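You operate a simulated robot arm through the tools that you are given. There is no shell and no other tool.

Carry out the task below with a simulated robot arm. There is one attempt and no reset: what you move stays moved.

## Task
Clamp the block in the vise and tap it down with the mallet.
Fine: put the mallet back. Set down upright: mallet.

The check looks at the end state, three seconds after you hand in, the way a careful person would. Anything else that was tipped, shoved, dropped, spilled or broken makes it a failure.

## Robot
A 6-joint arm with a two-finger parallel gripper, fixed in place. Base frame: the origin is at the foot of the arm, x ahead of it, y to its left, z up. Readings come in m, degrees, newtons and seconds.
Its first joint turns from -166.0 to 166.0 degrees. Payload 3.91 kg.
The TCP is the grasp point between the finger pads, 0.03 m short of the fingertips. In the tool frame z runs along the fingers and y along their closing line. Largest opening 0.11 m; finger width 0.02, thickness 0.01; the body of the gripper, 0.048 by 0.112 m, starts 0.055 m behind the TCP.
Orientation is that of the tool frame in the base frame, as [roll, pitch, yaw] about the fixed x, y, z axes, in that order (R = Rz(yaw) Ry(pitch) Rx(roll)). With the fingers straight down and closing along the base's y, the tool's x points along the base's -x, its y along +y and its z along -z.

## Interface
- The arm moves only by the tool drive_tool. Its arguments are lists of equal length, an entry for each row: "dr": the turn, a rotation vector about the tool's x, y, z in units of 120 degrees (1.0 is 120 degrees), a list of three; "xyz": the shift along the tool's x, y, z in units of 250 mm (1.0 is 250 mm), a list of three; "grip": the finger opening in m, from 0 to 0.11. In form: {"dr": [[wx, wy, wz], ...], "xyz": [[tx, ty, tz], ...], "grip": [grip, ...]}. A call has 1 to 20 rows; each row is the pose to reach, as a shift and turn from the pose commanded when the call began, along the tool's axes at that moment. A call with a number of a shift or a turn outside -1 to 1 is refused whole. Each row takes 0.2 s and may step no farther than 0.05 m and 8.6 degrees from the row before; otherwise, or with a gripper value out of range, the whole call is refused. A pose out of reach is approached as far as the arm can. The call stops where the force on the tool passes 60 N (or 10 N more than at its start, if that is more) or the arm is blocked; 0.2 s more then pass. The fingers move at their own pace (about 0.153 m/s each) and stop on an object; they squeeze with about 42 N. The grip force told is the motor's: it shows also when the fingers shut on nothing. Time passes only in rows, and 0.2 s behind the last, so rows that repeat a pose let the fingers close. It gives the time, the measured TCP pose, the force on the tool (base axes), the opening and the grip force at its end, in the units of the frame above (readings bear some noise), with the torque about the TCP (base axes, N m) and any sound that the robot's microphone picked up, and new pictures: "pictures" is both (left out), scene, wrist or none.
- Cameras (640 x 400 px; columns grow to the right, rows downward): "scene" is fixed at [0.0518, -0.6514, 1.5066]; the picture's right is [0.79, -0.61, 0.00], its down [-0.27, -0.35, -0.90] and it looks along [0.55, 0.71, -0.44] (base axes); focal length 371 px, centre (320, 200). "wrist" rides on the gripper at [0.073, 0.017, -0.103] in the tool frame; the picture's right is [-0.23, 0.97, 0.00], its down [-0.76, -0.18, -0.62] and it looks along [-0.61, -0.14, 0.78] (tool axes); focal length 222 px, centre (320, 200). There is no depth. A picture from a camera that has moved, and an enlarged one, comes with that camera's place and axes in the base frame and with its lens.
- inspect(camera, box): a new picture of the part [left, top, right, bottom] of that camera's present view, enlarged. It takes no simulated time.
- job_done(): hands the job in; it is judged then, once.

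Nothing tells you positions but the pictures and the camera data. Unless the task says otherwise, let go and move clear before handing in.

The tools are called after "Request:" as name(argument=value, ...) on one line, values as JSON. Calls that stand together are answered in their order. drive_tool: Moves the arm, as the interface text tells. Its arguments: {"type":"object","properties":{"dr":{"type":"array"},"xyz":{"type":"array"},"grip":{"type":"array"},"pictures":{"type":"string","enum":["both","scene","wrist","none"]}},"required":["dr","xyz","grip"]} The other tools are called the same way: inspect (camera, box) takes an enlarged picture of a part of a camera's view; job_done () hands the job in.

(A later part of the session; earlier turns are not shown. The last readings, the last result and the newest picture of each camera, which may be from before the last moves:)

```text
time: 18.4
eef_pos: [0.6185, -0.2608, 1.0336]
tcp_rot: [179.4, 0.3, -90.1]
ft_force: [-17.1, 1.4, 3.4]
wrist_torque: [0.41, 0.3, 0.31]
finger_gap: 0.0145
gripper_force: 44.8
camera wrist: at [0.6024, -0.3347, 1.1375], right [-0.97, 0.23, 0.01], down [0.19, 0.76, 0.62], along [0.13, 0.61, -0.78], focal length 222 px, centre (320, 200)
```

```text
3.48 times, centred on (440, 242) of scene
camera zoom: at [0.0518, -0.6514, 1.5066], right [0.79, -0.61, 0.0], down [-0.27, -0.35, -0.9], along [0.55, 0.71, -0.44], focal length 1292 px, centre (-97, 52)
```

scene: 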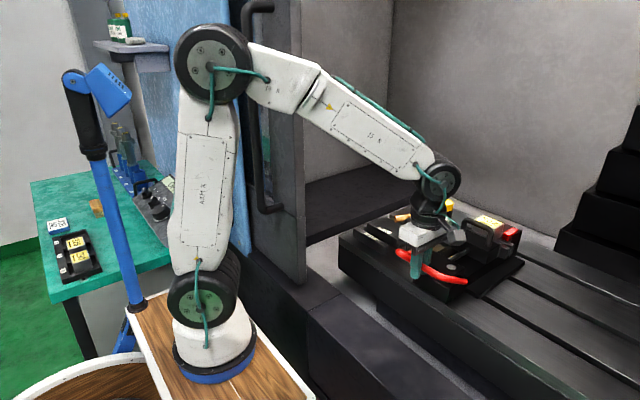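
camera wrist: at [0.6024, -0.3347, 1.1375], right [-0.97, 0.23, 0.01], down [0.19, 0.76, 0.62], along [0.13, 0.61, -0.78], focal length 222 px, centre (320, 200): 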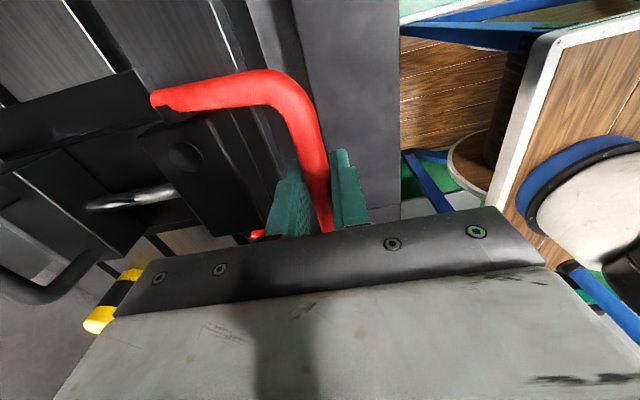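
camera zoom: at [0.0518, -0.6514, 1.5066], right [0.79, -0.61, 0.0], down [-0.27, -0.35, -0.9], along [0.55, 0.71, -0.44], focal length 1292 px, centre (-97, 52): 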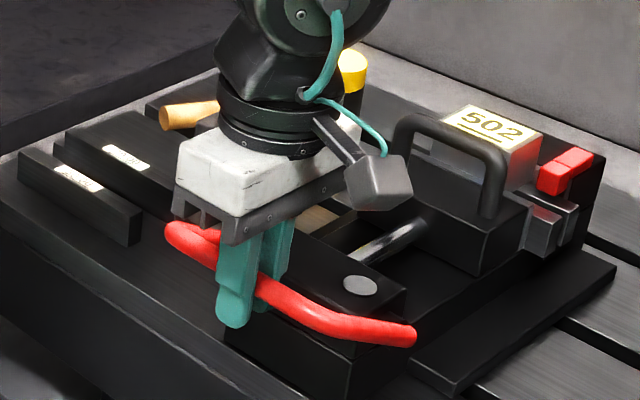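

The lever is held. I'll probe downward along its arc by about 8 mm and read the forces.

Request:
drive_tool(dr=[[0, 0, 0], [0, 0, 0], [0, 0, 0], [0, 0, 0]], xyz=[[0, 0.005, 0.008], [0, 0.01, 0.016], [0, 0.014, 0.024], [0, 0.018, 0.032]], grip=[0.0, 0.0, 0.0, 0.0], pictures="wrist")

Request:
inspect(camera="scene", box=[360, 185, 520, 300])

```text
time: 19.4
eef_pos: [0.6144, -0.2618, 1.0259]
tcp_rot: [179.5, 0.3, -90.0]
ft_force: [-19.5, 5.0, 15.3]
wrist_torque: [-0.83, -0.07, 0.29]
finger_gap: 0.0146
gripper_force: 44.7
camera wrist: at [0.5985, -0.3346, 1.1296], right [-0.97, 0.23, 0.01], down [0.18, 0.76, 0.62], along [0.13, 0.61, -0.78], focal length 222 px, centre (320, 200)
```

wrist: 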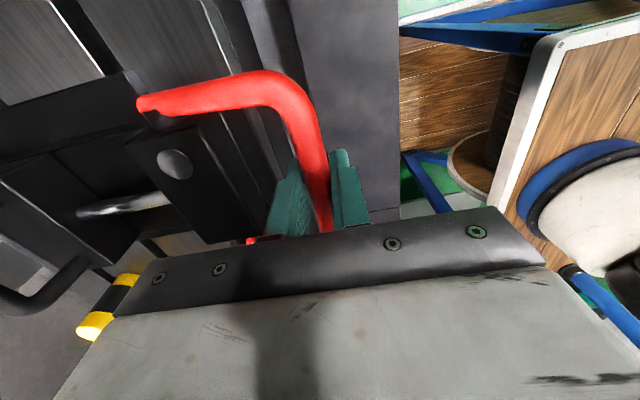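

```text
3.48 times, centred on (440, 242) of scene
camera zoom: at [0.0518, -0.6514, 1.5066], right [0.79, -0.61, 0.0], down [-0.27, -0.35, -0.9], along [0.55, 0.71, -0.44], focal length 1292 px, centre (-97, 52)
```

zoom: 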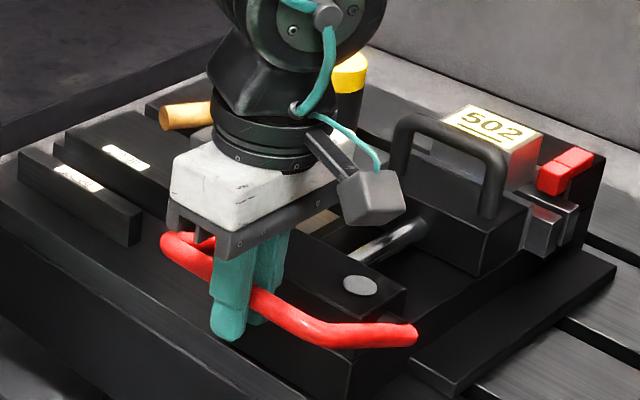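

The lever follows downward with modest force (~15 N). I'll continue along the arc in small steps.

Request:
drive_tool(dr=[[0, 0, 0], [0, 0, 0], [0, 0, 0], [0, 0, 0], [0, 0, 0]], xyz=[[0, 0.012, 0.016], [0, 0.022, 0.032], [0, 0.032, 0.048], [0, 0.038, 0.064], [0, 0.042, 0.08]], grip=[0.0, 0.0, 0.0, 0.0, 0.0], pictures="wrist")

Request:
inspect(camera="scene", box=[360, 185, 520, 300])

```text
time: 20.6
eef_pos: [0.6079, -0.2615, 1.0038]
tcp_rot: [179.6, 0.0, -90.2]
ft_force: [20.4, -2.2, 1.1]
wrist_torque: [-0.83, -0.28, 0.29]
finger_gap: 0.0148
gripper_force: 44.8
camera wrist: at [0.5908, -0.3345, 1.108], right [-0.97, 0.23, 0.01], down [0.18, 0.76, 0.62], along [0.14, 0.61, -0.78], focal length 222 px, centre (320, 200)
```

wrist: 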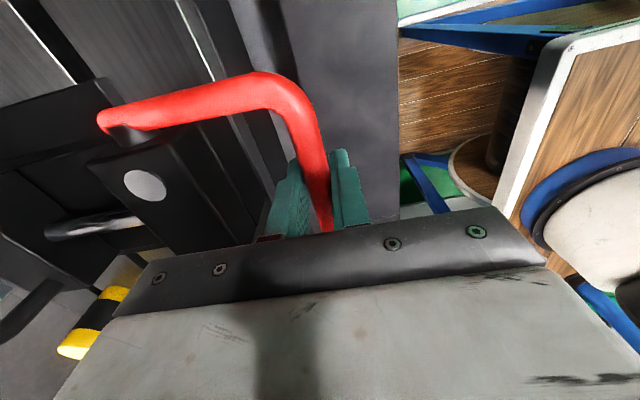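

```text
3.48 times, centred on (440, 242) of scene
camera zoom: at [0.0518, -0.6514, 1.5066], right [0.79, -0.61, 0.0], down [-0.27, -0.35, -0.9], along [0.55, 0.71, -0.44], focal length 1292 px, centre (-97, 52)
```

zoom: 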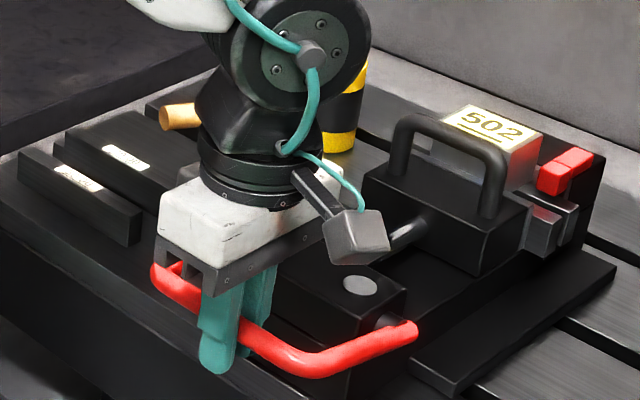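

The lever is now near horizontal and still moving freely. I'll continue down until it reaches its stop.

Request:
drive_tool(dr=[[0, 0, 0], [0, 0, 0], [0, 0, 0], [0, 0, 0], [0, 0, 0]], xyz=[[0, -0.004, 0.012], [0, -0.004, 0.024], [0, -0.004, 0.04], [0, -0.006, 0.056], [0, -0.008, 0.072]], grip=[0.0, 0.0, 0.0, 0.0, 0.0], pictures="wrist")

Request:
inspect(camera="scene", box=[360, 185, 520, 300])

```text
time: 21.8
eef_pos: [0.6048, -0.2628, 0.9865]
tcp_rot: [179.3, 0.2, -90.1]
ft_force: [-13.9, 2.1, 5.2]
wrist_torque: [-0.67, -0.23, 0.32]
finger_gap: 0.0144
gripper_force: 44.8
camera wrist: at [0.5893, -0.3347, 1.0904], right [-0.97, 0.23, 0.01], down [0.19, 0.76, 0.62], along [0.13, 0.61, -0.78], focal length 222 px, centre (320, 200)
```

wrist: 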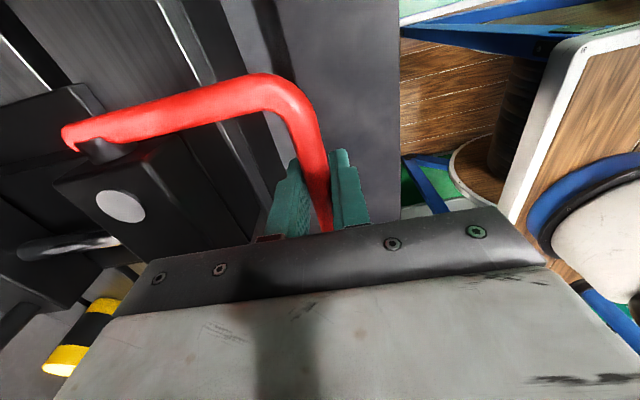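

```text
3.48 times, centred on (440, 242) of scene
camera zoom: at [0.0518, -0.6514, 1.5066], right [0.79, -0.61, 0.0], down [-0.27, -0.35, -0.9], along [0.55, 0.71, -0.44], focal length 1292 px, centre (-97, 52)
```

zoom: 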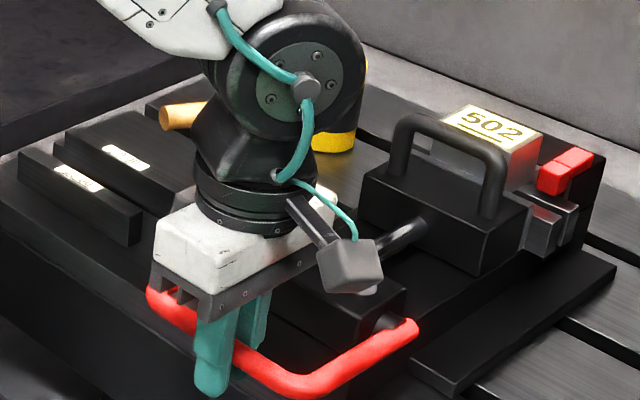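

Request:
drive_tool(dr=[[0, 0, 0], [0, 0, 0], [0, 0, 0], [0, 0, 0], [0, 0, 0]], xyz=[[0, 0.008, 0.012], [0, 0.008, 0.028], [0, 0.008, 0.044], [0, 0.006, 0.06], [0, 0.002, 0.076]], grip=[0.0, 0.0, 0.0, 0.0, 0.0], pictures="wrist")

Request:
inspect(camera="scene", box=[360, 185, 520, 300])

```text
time: 23.0
eef_pos: [0.6078, -0.2616, 0.9674]
tcp_rot: [179.5, 0.1, -90.1]
ft_force: [-10.6, 4.8, 3.9]
wrist_torque: [-0.74, -0.25, 0.28]
finger_gap: 0.0149
gripper_force: 44.6
camera wrist: at [0.59, -0.3346, 1.0713], right [-0.97, 0.23, 0.01], down [0.18, 0.76, 0.62], along [0.13, 0.61, -0.78], focal length 222 px, centre (320, 200)
```

wrist: 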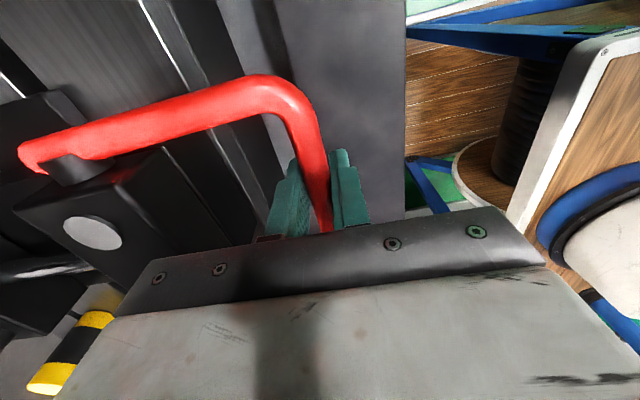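

```text
3.48 times, centred on (440, 242) of scene
camera zoom: at [0.0518, -0.6514, 1.5066], right [0.79, -0.61, 0.0], down [-0.27, -0.35, -0.9], along [0.55, 0.71, -0.44], focal length 1292 px, centre (-97, 52)
```

zoom: 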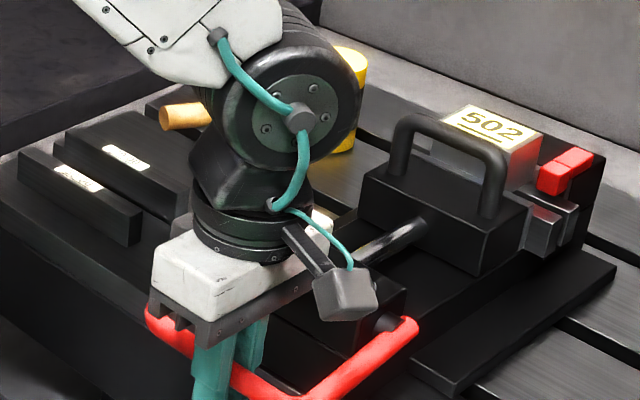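

Request:
drive_tool(dr=[[0, 0, 0], [0, 0, 0], [0, 0, 0], [0, 0, 0]], xyz=[[0, 0.0, 0.012], [0, 0.0, 0.024], [0, -0.004, 0.04], [0, -0.008, 0.056]], grip=[0.0, 0.0, 0.0, 0.0], pictures="wrist")

Request:
inspect(camera="scene", box=[360, 195, 520, 310])

```text
time: 24.0
eef_pos: [0.6094, -0.2609, 0.9536]
tcp_rot: [179.5, 0.1, -90.1]
ft_force: [3.1, 2.1, 7.2]
wrist_torque: [-0.17, -0.22, 0.26]
finger_gap: 0.0146
gripper_force: 45.2
camera wrist: at [0.5924, -0.3346, 1.0575], right [-0.97, 0.23, 0.01], down [0.18, 0.76, 0.62], along [0.14, 0.61, -0.78], focal length 222 px, centre (320, 200)
```

wrist: 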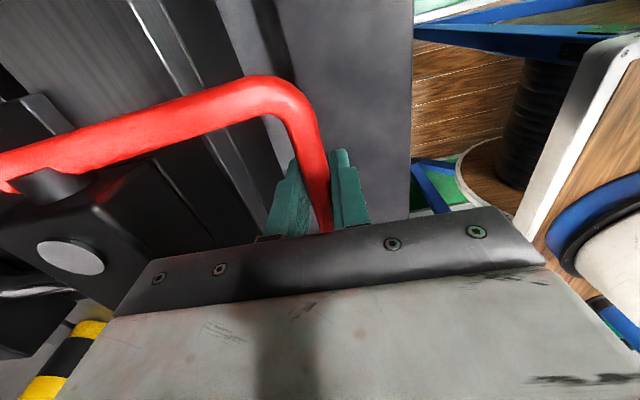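

```text
3.48 times, centred on (440, 252) of scene
camera zoom: at [0.0518, -0.6514, 1.5066], right [0.79, -0.61, 0.0], down [-0.27, -0.35, -0.9], along [0.55, 0.71, -0.44], focal length 1292 px, centre (-97, 17)
```

zoom: 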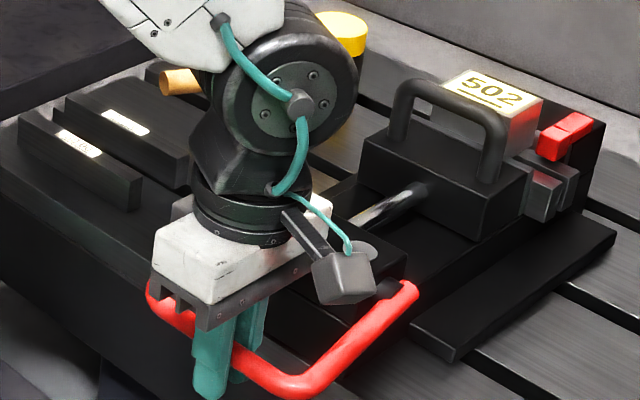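

Still moving freely. I'll tilt the gripper back about the bar so that its body clears the vise housing, and keep pushing down.

Request:
drive_tool(dr=[[0.05, 0, 0], [0.1, 0, 0], [0.15, 0, 0], [0.15, 0, 0], [0.15, 0, 0]], xyz=[[0, -0.002, 0.01], [0, -0.005, 0.02], [0, -0.008, 0.032], [0, -0.014, 0.048], [0, -0.02, 0.06]], grip=[0.0, 0.0, 0.0, 0.0, 0.0], pictures="wrist")

Request:
inspect(camera="scene", box=[360, 205, 520, 320])

```text
time: 25.2
eef_pos: [0.6152, -0.2617, 0.9397]
tcp_rot: [-162.4, 0.0, -90.1]
ft_force: [17.5, 2.5, 16.1]
wrist_torque: [-0.8, -0.2, 0.13]
finger_gap: 0.0149
gripper_force: 44.7
camera wrist: at [0.5667, -0.3346, 1.0327], right [-0.93, 0.23, -0.29], down [-0.02, 0.76, 0.65], along [0.37, 0.61, -0.7], focal length 222 px, centre (320, 200)
```

wrist: 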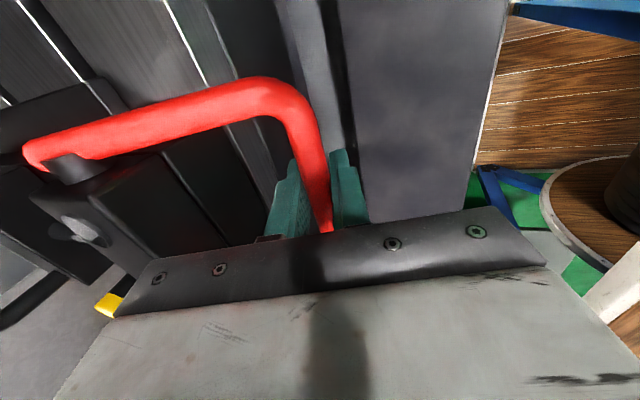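

```text
3.48 times, centred on (440, 262) of scene
camera zoom: at [0.0518, -0.6514, 1.5066], right [0.79, -0.61, 0.0], down [-0.27, -0.35, -0.9], along [0.55, 0.71, -0.44], focal length 1292 px, centre (-97, -17)
```

zoom: 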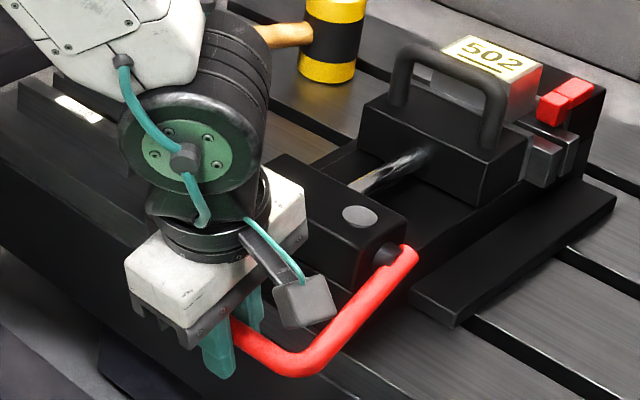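

Request:
drive_tool(dr=[[0, 0, 0], [0, 0, 0], [0, 0, 0], [0, 0, 0], [0, 0, 0]], xyz=[[0, -0.006, 0.012], [0, -0.008, 0.026], [0, -0.01, 0.04], [0, -0.012, 0.054], [0, -0.014, 0.068]], grip=[0.0, 0.0, 0.0, 0.0, 0.0], pictures="wrist")

Request:
inspect(camera="scene", box=[360, 205, 520, 320])

```text
time: 26.4
eef_pos: [0.6217, -0.2619, 0.9255]
tcp_rot: [-162.4, 0.1, -90.1]
ft_force: [-2.6, 1.7, 40.3]
wrist_torque: [-0.22, 0.05, 0.31]
finger_gap: 0.0148
gripper_force: 44.8
camera wrist: at [0.573, -0.3348, 1.0188], right [-0.93, 0.23, -0.29], down [-0.02, 0.76, 0.65], along [0.37, 0.61, -0.7], focal length 222 px, centre (320, 200)
```

wrist: 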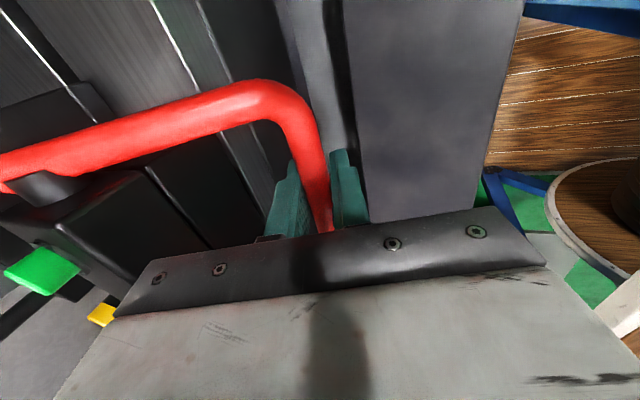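

```text
3.48 times, centred on (440, 262) of scene
camera zoom: at [0.0518, -0.6514, 1.5066], right [0.79, -0.61, 0.0], down [-0.27, -0.35, -0.9], along [0.55, 0.71, -0.44], focal length 1292 px, centre (-97, -17)
```

zoom: 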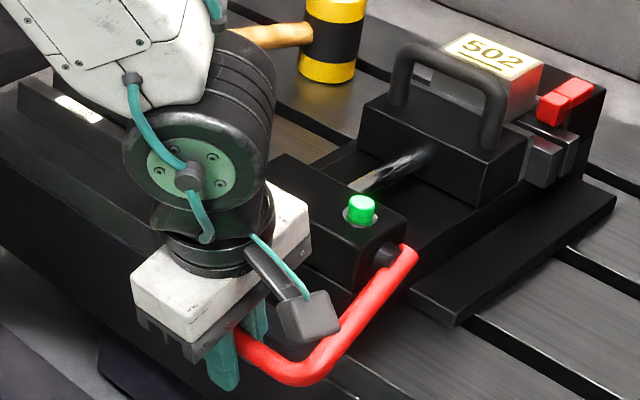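

A green indicator popped up on the housing, so the vise reads as clamped with the lever at its stop. I'll open the fingers and back off along the tool axis.

Request:
drive_tool(dr=[[0, 0, 0], [0, 0, 0], [0, 0, 0], [0, 0, 0], [0, 0, 0], [0, 0, 0], [0, 0, 0]], xyz=[[0, 0, 0], [0, 0, 0], [0, 0, -0.06], [0, 0, -0.16], [0, 0, -0.32], [0, 0, -0.48], [0, 0, -0.64]], grip=[0.04, 0.05, 0.05, 0.05, 0.05, 0.05, 0.05])

Request:
inspect(camera="scene", box=[360, 195, 520, 310])

```text
time: 28.0
eef_pos: [0.5746, -0.2647, 1.0762]
tcp_rot: [-162.6, 0.1, -90.1]
ft_force: [0.6, -0.1, 0.1]
wrist_torque: [0.03, 0.01, -0.04]
finger_gap: 0.0501
gripper_force: 0.0
camera wrist: at [0.5261, -0.3362, 1.1702], right [-0.93, 0.23, -0.29], down [-0.02, 0.76, 0.65], along [0.37, 0.61, -0.7], focal length 222 px, centre (320, 200)
```

scene: 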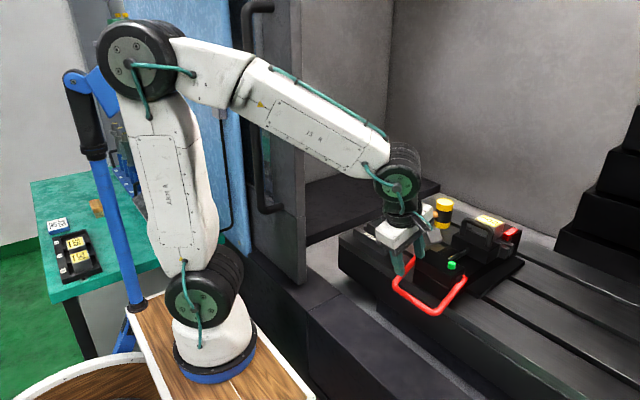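
wrist: 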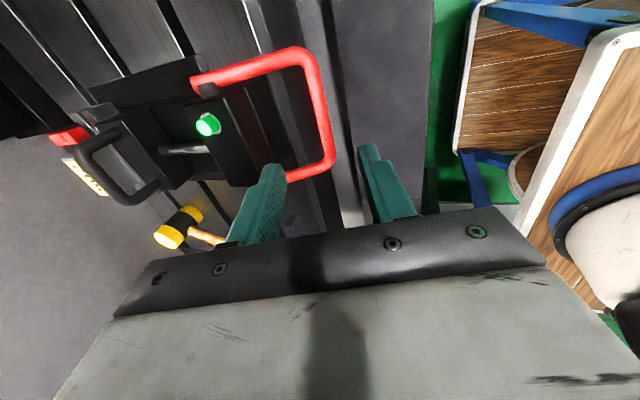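

```text
3.48 times, centred on (440, 252) of scene
camera zoom: at [0.0518, -0.6514, 1.5066], right [0.79, -0.61, 0.0], down [-0.27, -0.35, -0.9], along [0.55, 0.71, -0.44], focal length 1292 px, centre (-97, 17)
```

zoom: 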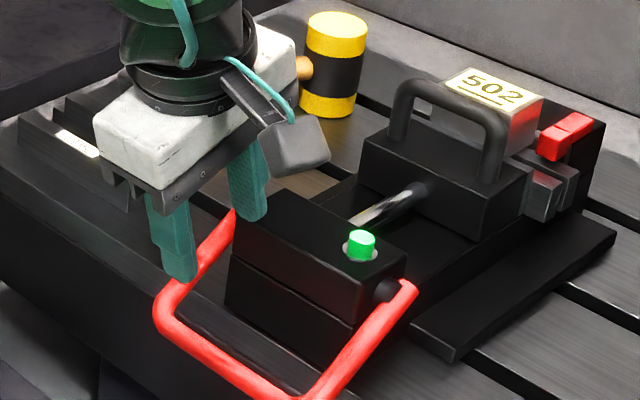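

The lever stayed down and the indicator is green. Now the mallet: I'll rise, undo the tilt, and then move over it.

Request:
drive_tool(dr=[[-0.05, 0, 0], [-0.1, 0, 0], [-0.146, 0, 0]], xyz=[[0, -0.04, -0.12], [0, -0.08, -0.24], [0, -0.12, -0.36]], grip=[0.07, 0.07, 0.07], pictures="none")

```text
time: 28.8
eef_pos: [0.5745, -0.2635, 1.1721]
tcp_rot: [179.9, 0.2, -90.1]
ft_force: [0.5, -0.1, 0.4]
wrist_torque: [-0.02, 0.01, -0.03]
finger_gap: 0.07
gripper_force: 0.0
```

Request:
drive_tool(dr=[[0, 0, -0.06], [0, 0, -0.12], [0, 0, -0.18], [0, 0, -0.24], [0, 0, -0.3]], xyz=[[-0.08, -0.15, 0], [-0.16, -0.3, 0], [-0.24, -0.45, 0], [-0.32, -0.6, 0], [-0.4, -0.75, 0]], grip=[0.07, 0.07, 0.07, 0.07, 0.07])

```text
time: 30.0
eef_pos: [0.7612, -0.1632, 1.1719]
tcp_rot: [-179.9, 0.2, -54.0]
ft_force: [-0.5, 0.0, 0.4]
wrist_torque: [-0.03, -0.04, 0.02]
finger_gap: 0.07
gripper_force: 0.0
camera wrist: at [0.7893, -0.2313, 1.2752], right [-0.92, -0.39, 0.0], down [-0.3, 0.72, 0.63], along [-0.24, 0.58, -0.78], focal length 222 px, centre (320, 200)
```

scene: 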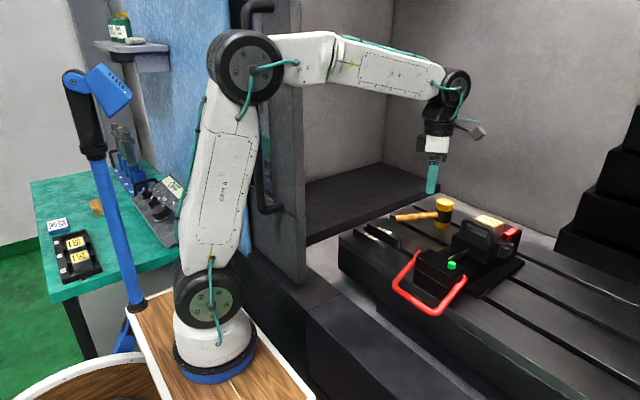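
wrist: 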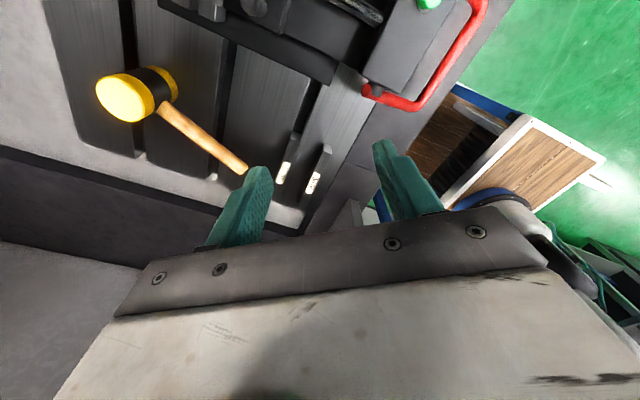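

From this view the mallet head centre is near (0.963, -0.089) and its handle runs at about -28.7°. I'll align over a grasp point about 50 mm from the head centre.

Request:
drive_tool(dr=[[0, 0, -0.043], [0, 0, -0.086], [0, 0, -0.129], [0, 0, -0.172], [0, 0, -0.211]], xyz=[[0.011, -0.148, 0], [0.022, -0.297, 0], [0.033, -0.445, 0], [0.044, -0.594, 0], [0.054, -0.742, 0]], grip=[0.07, 0.07, 0.07, 0.07, 0.07])

Request:
inspect(camera="wrist", box=[150, 0, 450, 220])

```text
time: 31.2
eef_pos: [0.9218, -0.0632, 1.1742]
tcp_rot: [-179.9, 0.1, -28.8]
ft_force: [-1.0, -0.7, -0.2]
wrist_torque: [0.0, -0.03, 0.01]
finger_gap: 0.0701
gripper_force: 0.1
camera wrist: at [0.9773, -0.1151, 1.278], right [-0.67, -0.75, 0.0], down [-0.58, 0.52, 0.62], along [-0.46, 0.42, -0.78], focal length 222 px, centre (320, 200)
```

scene: 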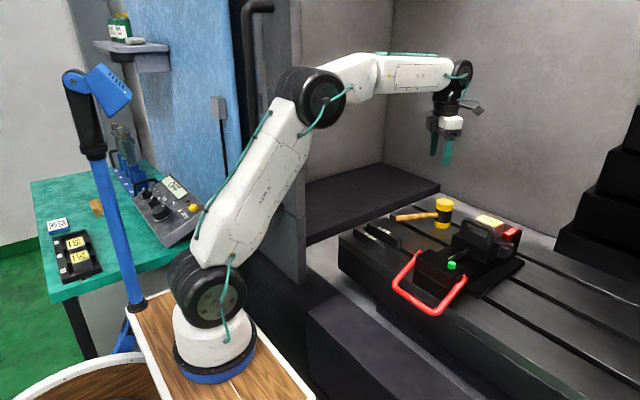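
wrist: 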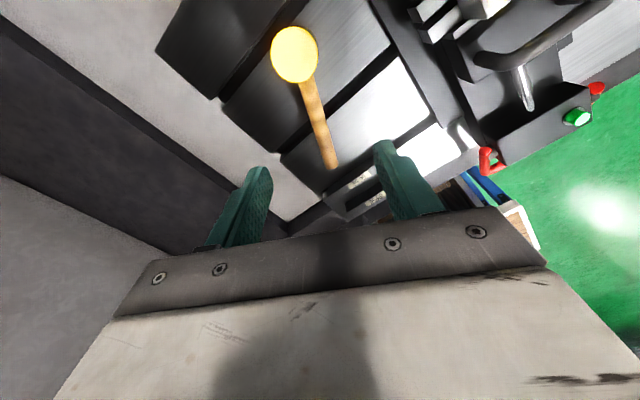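

```text
1.82 times, centred on (300, 110) of wrist
camera zoom: at [0.9773, -0.1151, 1.278], right [-0.67, -0.75, 0.0], down [-0.58, 0.52, 0.62], along [-0.46, 0.42, -0.78], focal length 404 px, centre (356, 364)
```

zoom: 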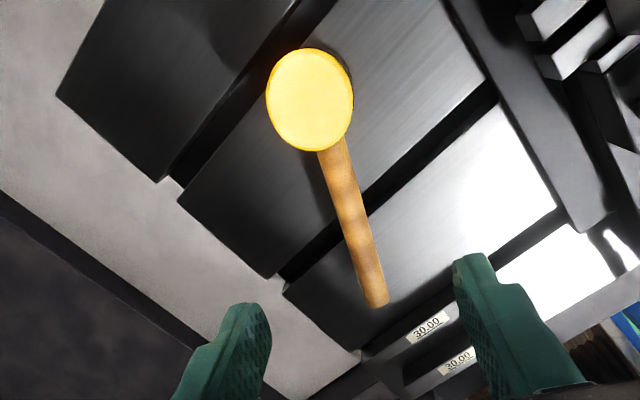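

The handle line is refined: junction near (0.946, -0.069), end near (0.836, -0.010), axis at z ≈ 0.973. I'll correct sideways by a few mm and lower partway.

Request:
drive_tool(dr=[[0, 0, 0], [0, 0, 0], [0, 0, 0], [0, 0, 0], [0, 0, 0]], xyz=[[0.019, -0.025, 0.08], [0.019, -0.025, 0.2], [0.019, -0.025, 0.34], [0.019, -0.025, 0.48], [0.019, -0.025, 0.58]], grip=[0.06, 0.06, 0.06, 0.06, 0.06])

Request:
inspect(camera="wrist", box=[150, 0, 450, 220])

Request:
inspect(camera="scene", box=[370, 150, 510, 250])

```text
time: 32.4
eef_pos: [0.9279, -0.06, 1.0252]
tcp_rot: [-179.8, 0.1, -28.8]
ft_force: [-0.1, 0.1, 1.0]
wrist_torque: [0.02, -0.03, 0.0]
finger_gap: 0.0601
gripper_force: 0.2
camera wrist: at [0.9831, -0.1109, 1.1294], right [-0.67, -0.74, 0.0], down [-0.58, 0.52, 0.63], along [-0.46, 0.42, -0.78], focal length 222 px, centre (320, 200)
```

scene: 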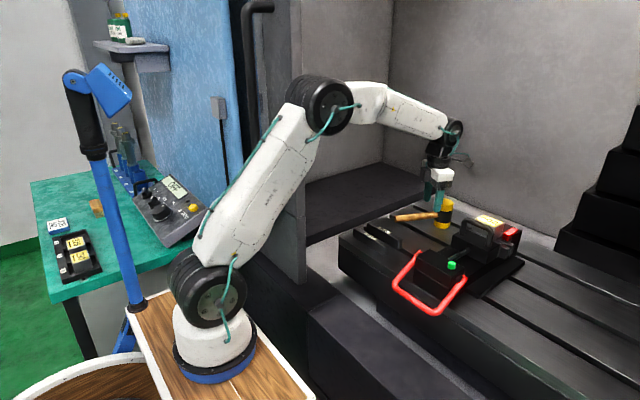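
wrist: 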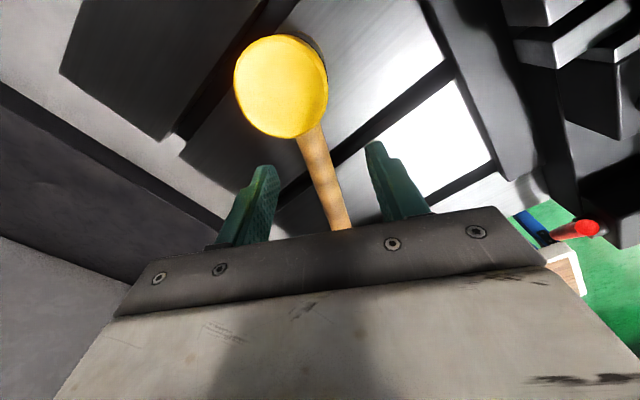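

```text
1.82 times, centred on (300, 110) of wrist
camera zoom: at [0.9831, -0.1109, 1.1294], right [-0.67, -0.74, 0.0], down [-0.58, 0.52, 0.63], along [-0.46, 0.42, -0.78], focal length 404 px, centre (356, 364)
```

zoom: 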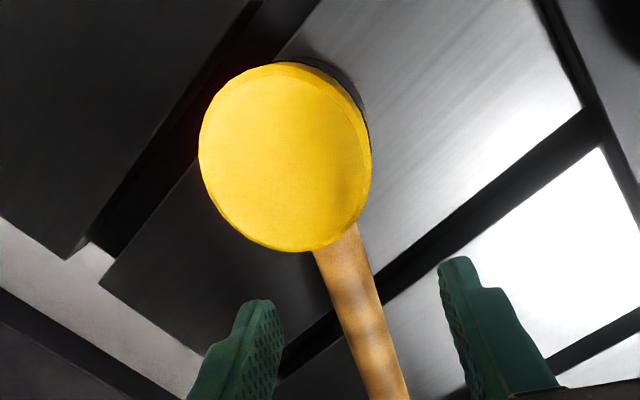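

```text
4.00 times, centred on (440, 200) of scene
camera zoom: at [0.0518, -0.6514, 1.5066], right [0.79, -0.61, 0.0], down [-0.27, -0.35, -0.9], along [0.55, 0.71, -0.44], focal length 1486 px, centre (-160, 200)
```

zoom: 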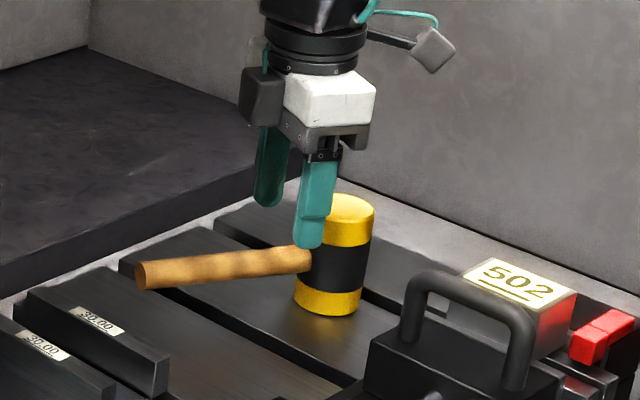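

The handle is centred between the fingers and the head clears them by about 11 mm. I'll lower to the handle and close.

Request:
drive_tool(dr=[[0, 0, 0], [0, 0, 0], [0, 0, 0], [0, 0, 0], [0, 0, 0], [0, 0, 0]], xyz=[[0, 0, 0.1], [0, 0, 0.188], [0, 0, 0.188], [0, 0, 0.188], [0, 0, 0.188], [0, 0, 0.188]], grip=[0.06, 0.06, 0.03, 0.0, 0.0, 0.0])

Request:
inspect(camera="scene", box=[370, 150, 510, 250])

```text
time: 33.8
eef_pos: [0.9276, -0.0619, 0.9793]
tcp_rot: [180.0, 0.2, -28.7]
ft_force: [-1.2, 0.1, 1.8]
wrist_torque: [0.05, 0.05, -0.01]
finger_gap: 0.0212
gripper_force: 42.4
camera wrist: at [0.983, -0.112, 1.0834], right [-0.67, -0.74, 0.0], down [-0.58, 0.52, 0.63], along [-0.47, 0.42, -0.78], focal length 222 px, centre (320, 200)
```

scene: 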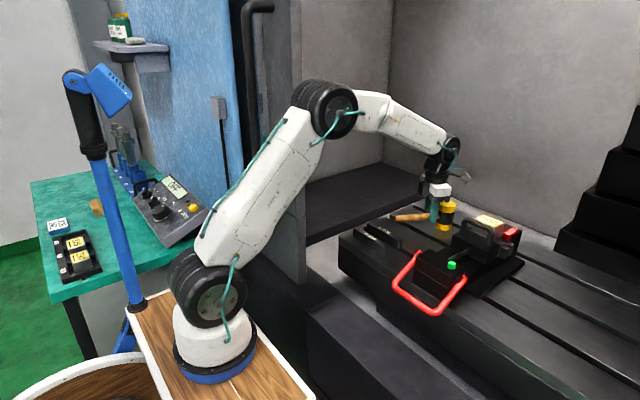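
wrist: 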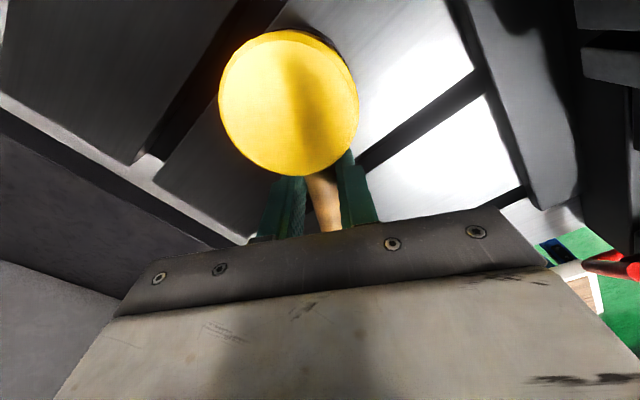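

```text
4.00 times, centred on (440, 200) of scene
camera zoom: at [0.0518, -0.6514, 1.5066], right [0.79, -0.61, 0.0], down [-0.27, -0.35, -0.9], along [0.55, 0.71, -0.44], focal length 1486 px, centre (-160, 200)
```

zoom: 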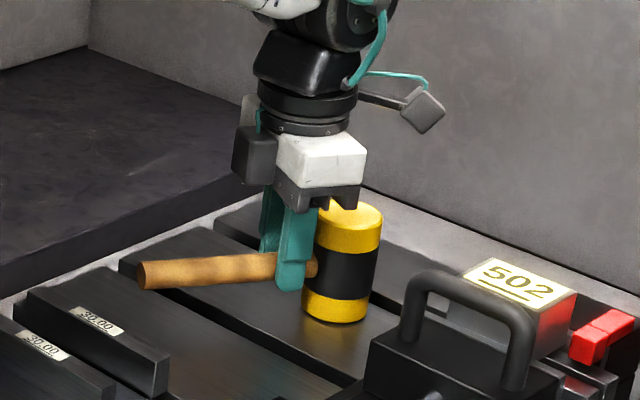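

The mallet handle is gripped (pick pose 0.928, -0.061, 0.979, yaw -28.7°, which I note for putting it back). I'll lift slowly and see whether it stays level.

Request:
drive_tool(dr=[[0, 0, 0], [0, 0, 0], [0, 0, 0], [0, 0, 0], [0, 0, 0], [0, 0, 0]], xyz=[[0, 0, -0.03], [0, 0, -0.08], [0, 0, -0.16], [0, 0, -0.26], [0, 0, -0.36], [0, 0, -0.46]], grip=[0.0, 0.0, 0.0, 0.0, 0.0, 0.0])

Request:
inspect(camera="scene", box=[370, 120, 530, 240])

```text
time: 35.2
eef_pos: [0.9268, -0.0608, 1.0954]
tcp_rot: [-179.9, 0.1, -28.7]
ft_force: [-0.4, 0.0, -5.1]
wrist_torque: [0.07, 0.15, 0.01]
finger_gap: 0.0213
gripper_force: 42.3
camera wrist: at [0.9826, -0.1113, 1.1987], right [-0.67, -0.74, 0.0], down [-0.58, 0.52, 0.63], along [-0.47, 0.42, -0.78], focal length 222 px, centre (320, 200)
```

scene: 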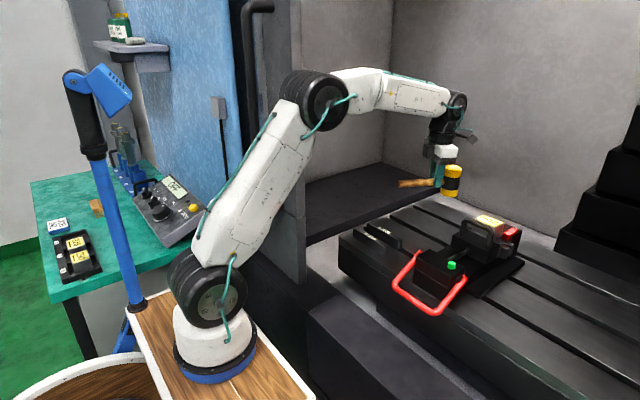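
wrist: 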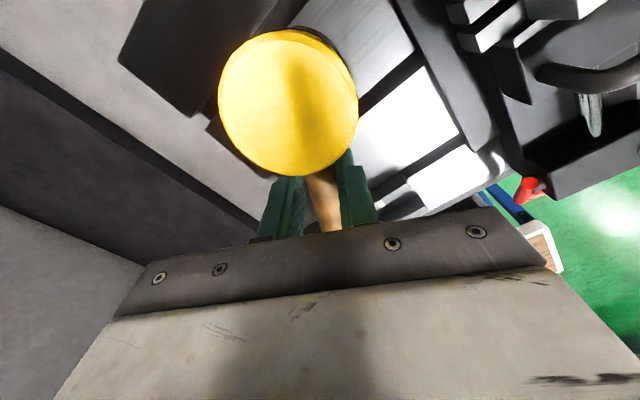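

```text
3.33 times, centred on (450, 180) of scene
camera zoom: at [0.0518, -0.6514, 1.5066], right [0.79, -0.61, 0.0], down [-0.27, -0.35, -0.9], along [0.55, 0.71, -0.44], focal length 1238 px, centre (-113, 267)
```

zoom: 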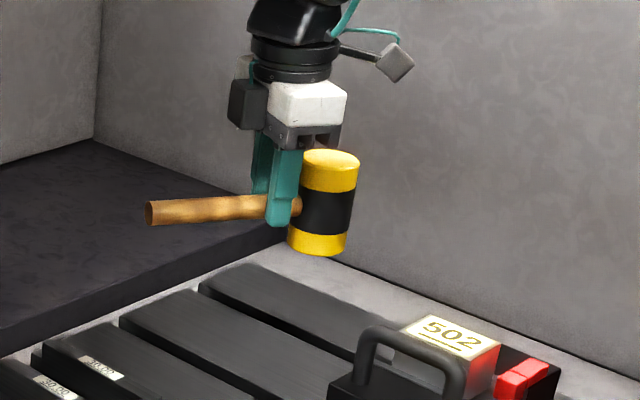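

The mallet is held firmly and level (about 5 N). I'll rise a little more and swing over block 502, turning to yaw -90° so the handle points to +y, away from the staple.

Request:
drive_tool(dr=[[0, 0, 0], [0, 0, 0.064], [0, 0, 0.128], [0, 0, 0.192], [0, 0, 0.256], [0, 0, 0.32], [0, 0, 0.384], [0, 0, 0.448], [0, 0, 0.511]], xyz=[[0, 0, -0.16], [0.025, 0.067, -0.16], [0.05, 0.135, -0.16], [0.076, 0.2, -0.16], [0.102, 0.27, -0.16], [0.127, 0.34, -0.16], [0.153, 0.405, -0.16], [0.178, 0.47, -0.16], [0.204, 0.54, -0.16]], grip=[0.0, 0.0, 0.0, 0.0, 0.0, 0.0, 0.0, 0.0, 0.0])

Request:
inspect(camera="scene", box=[410, 150, 550, 255])

Request:
inspect(camera="wrist", box=[150, 0, 450, 220])

```text
time: 37.2
eef_pos: [0.9073, -0.2049, 1.1338]
tcp_rot: [179.9, 0.1, -90.2]
ft_force: [0.2, -0.6, -3.9]
wrist_torque: [0.11, 0.0, 0.0]
finger_gap: 0.0216
gripper_force: 42.0
camera wrist: at [0.8904, -0.2779, 1.2371], right [-0.97, 0.23, 0.0], down [0.18, 0.76, 0.63], along [0.14, 0.61, -0.78], focal length 222 px, centre (320, 200)
```

scene: 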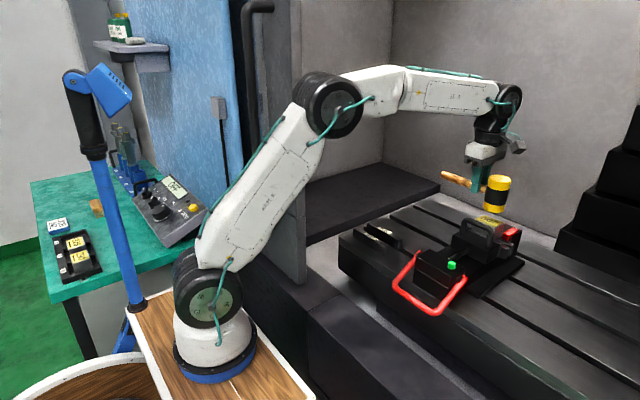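
wrist: 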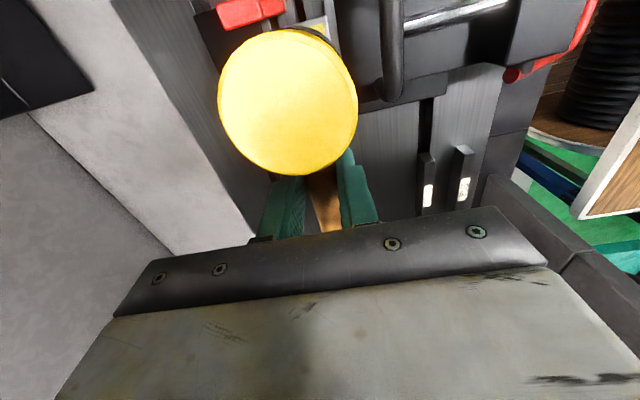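

```text
3.81 times, centred on (480, 202) of scene
camera zoom: at [0.0518, -0.6514, 1.5066], right [0.79, -0.61, 0.0], down [-0.27, -0.35, -0.9], along [0.55, 0.71, -0.44], focal length 1415 px, centre (-290, 190)
```

zoom: 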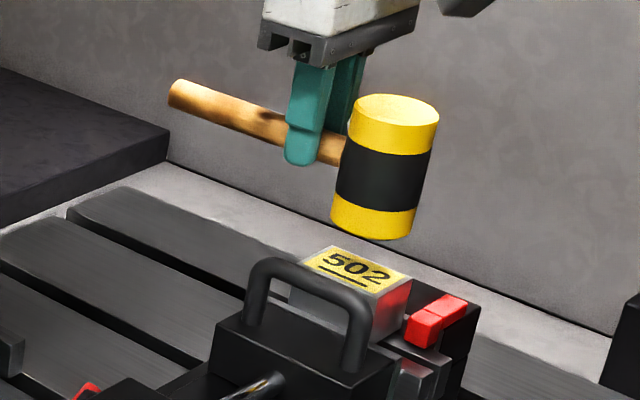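

```text
1.82 times, centred on (300, 110) of wrist
camera zoom: at [0.8904, -0.2779, 1.2371], right [-0.97, 0.23, 0.0], down [0.18, 0.76, 0.63], along [0.14, 0.61, -0.78], focal length 404 px, centre (356, 364)
```

zoom: 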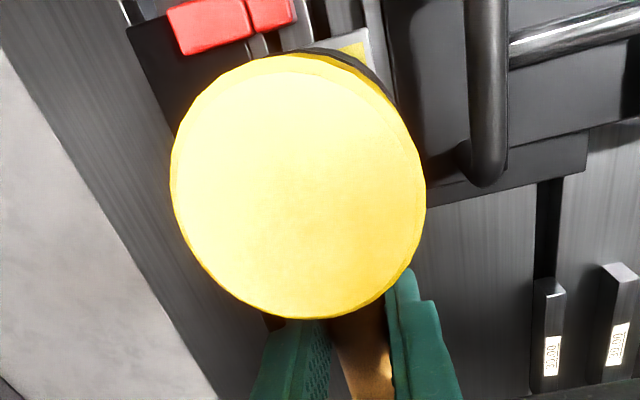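

The head hangs over the block, within about 5 mm by the scene view. I'll shift slightly and lower gently to find contact.

Request:
drive_tool(dr=[[0, 0, 0], [0, 0, 0], [0, 0, 0], [0, 0, 0]], xyz=[[-0.012, 0.014, 0.04], [-0.012, 0.014, 0.08], [-0.012, 0.014, 0.12], [-0.012, 0.014, 0.14]], grip=[0.0, 0.0, 0.0, 0.0])

Request:
inspect(camera="scene", box=[430, 170, 540, 255])

```text
time: 38.2
eef_pos: [0.9048, -0.2006, 1.1]
tcp_rot: [179.9, 0.2, -90.1]
ft_force: [0.5, -0.4, -3.5]
wrist_torque: [0.16, 0.0, 0.0]
finger_gap: 0.0212
gripper_force: 41.9
camera wrist: at [0.8877, -0.2739, 1.2032], right [-0.97, 0.23, 0.0], down [0.18, 0.76, 0.63], along [0.14, 0.61, -0.78], focal length 222 px, centre (320, 200)
```

scene: 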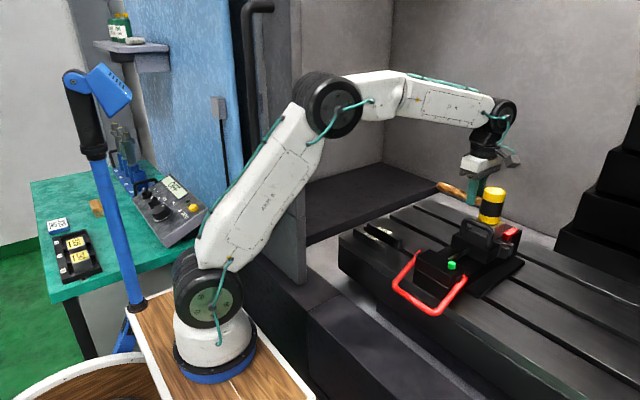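
wrist: 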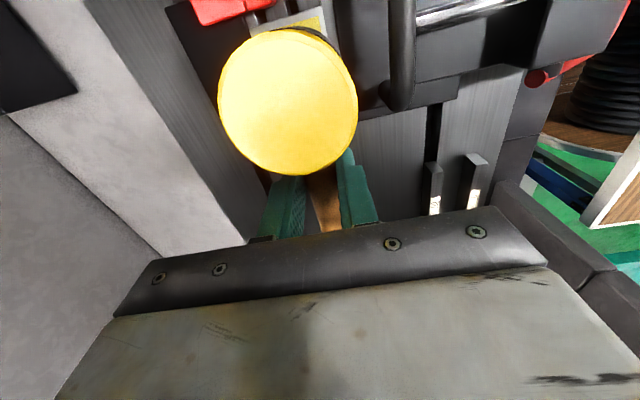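

```text
4.71 times, centred on (485, 212) of scene
camera zoom: at [0.0518, -0.6514, 1.5066], right [0.79, -0.61, 0.0], down [-0.27, -0.35, -0.9], along [0.55, 0.71, -0.44], focal length 1748 px, centre (-456, 141)
```

zoom: 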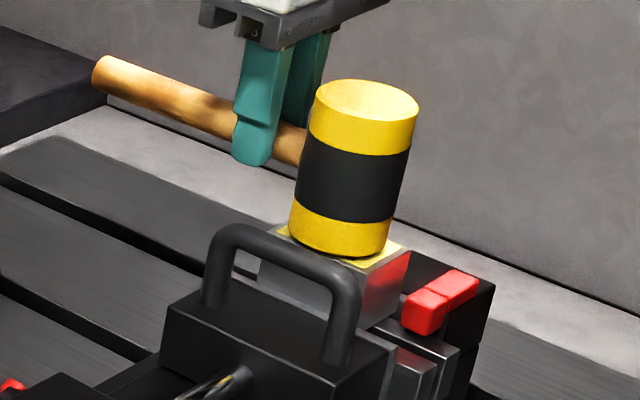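

Request:
drive_tool(dr=[[0, 0, 0], [0, 0, 0], [0, 0, 0], [0, 0, 0], [0, 0, 0], [0, 0, 0]], xyz=[[0, 0, 0.01], [0, 0, 0.02], [0, 0, 0.03], [0, 0, 0.04], [0, 0, 0.05], [0, 0, 0.06]], grip=[0.0, 0.0, 0.0, 0.0, 0.0, 0.0], pictures="scene")

Request:
inspect(camera="scene", box=[430, 170, 540, 255])

```text
time: 39.6
eef_pos: [0.9042, -0.199, 1.0863]
tcp_rot: [-179.9, 0.2, -90.0]
ft_force: [7.3, 9.6, 33.1]
wrist_torque: [-0.41, -0.07, 0.13]
finger_gap: 0.0213
gripper_force: 42.6
```

scene: 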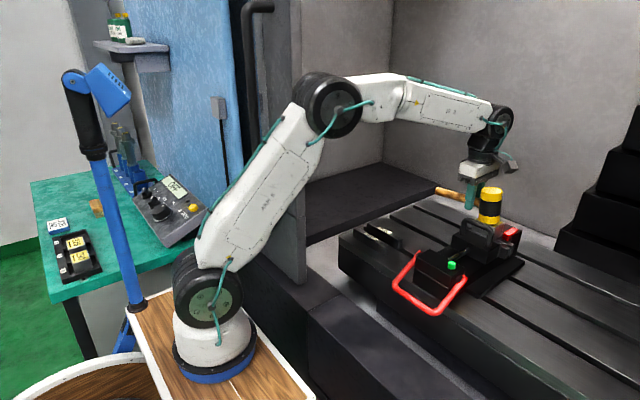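

```text
4.71 times, centred on (485, 212) of scene
camera zoom: at [0.0518, -0.6514, 1.5066], right [0.79, -0.61, 0.0], down [-0.27, -0.35, -0.9], along [0.55, 0.71, -0.44], focal length 1748 px, centre (-456, 141)
```

zoom: 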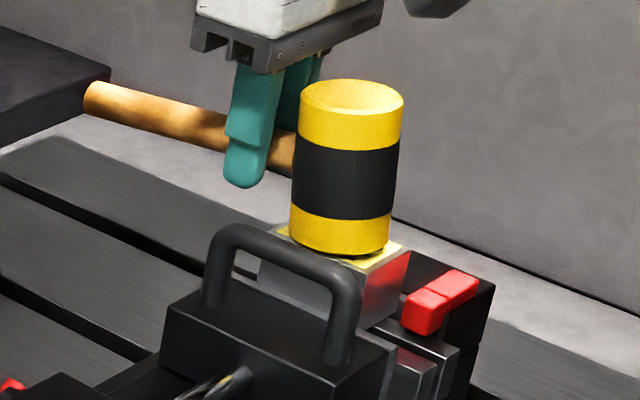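

Contact was made, with about 33 N pressed, and the mallet tipped a few degrees in the grip. I'll lift and check the block and the mallet before the next tap.

Request:
drive_tool(dr=[[0, 0, 0], [0, 0, 0], [0, 0, 0]], xyz=[[0, 0, -0.06], [0, 0, -0.12], [0, 0, -0.2]], grip=[0.0, 0.0, 0.0])

Request:
inspect(camera="scene", box=[430, 170, 540, 255])

Request:
inspect(camera="scene", box=[450, 205, 530, 255])

```text
time: 40.4
eef_pos: [0.9044, -0.201, 1.1332]
tcp_rot: [179.8, 0.2, -90.1]
ft_force: [0.5, -0.2, -4.8]
wrist_torque: [0.13, 0.02, 0.02]
finger_gap: 0.0214
gripper_force: 42.0
camera wrist: at [0.8875, -0.2737, 1.2363], right [-0.97, 0.23, 0.0], down [0.18, 0.76, 0.63], along [0.14, 0.61, -0.78], focal length 222 px, centre (320, 200)
```

scene: 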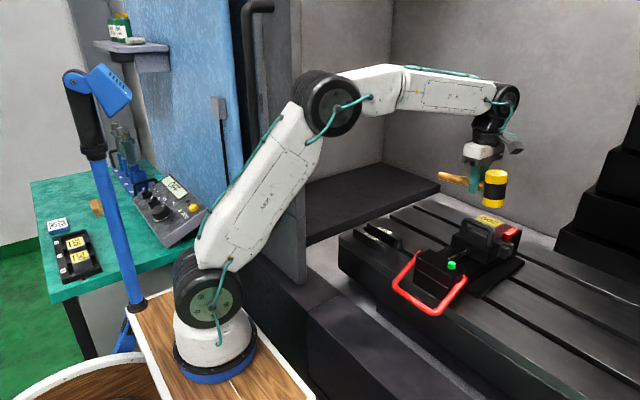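
wrist: 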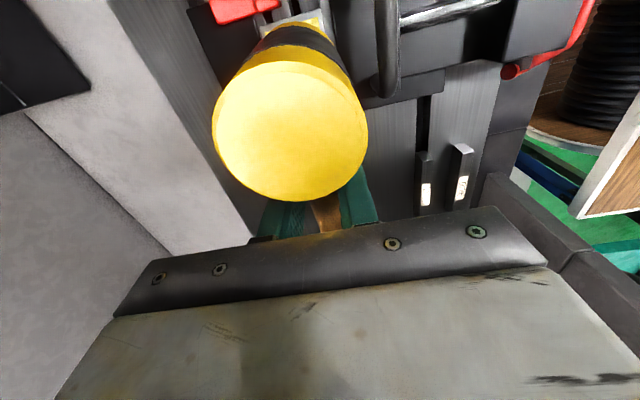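

```text
4.71 times, centred on (485, 212) of scene
camera zoom: at [0.0518, -0.6514, 1.5066], right [0.79, -0.61, 0.0], down [-0.27, -0.35, -0.9], along [0.55, 0.71, -0.44], focal length 1748 px, centre (-456, 141)
```

zoom: 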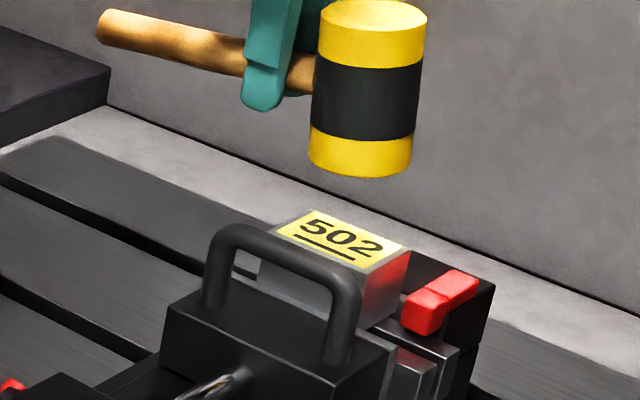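

```text
8.00 times, centred on (490, 230) of scene
camera zoom: at [0.0518, -0.6514, 1.5066], right [0.79, -0.61, 0.0], down [-0.27, -0.35, -0.9], along [0.55, 0.71, -0.44], focal length 2971 px, centre (-1040, -40)
```

zoom: 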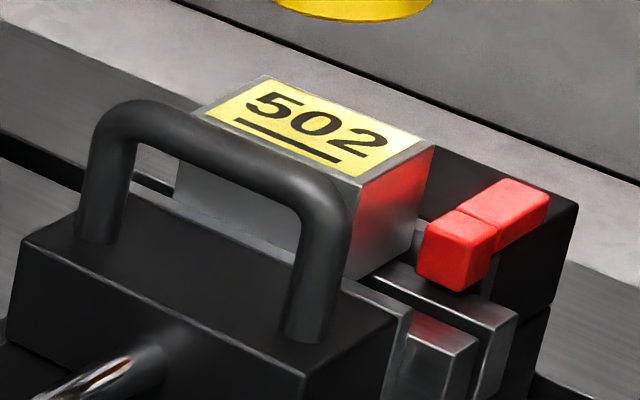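

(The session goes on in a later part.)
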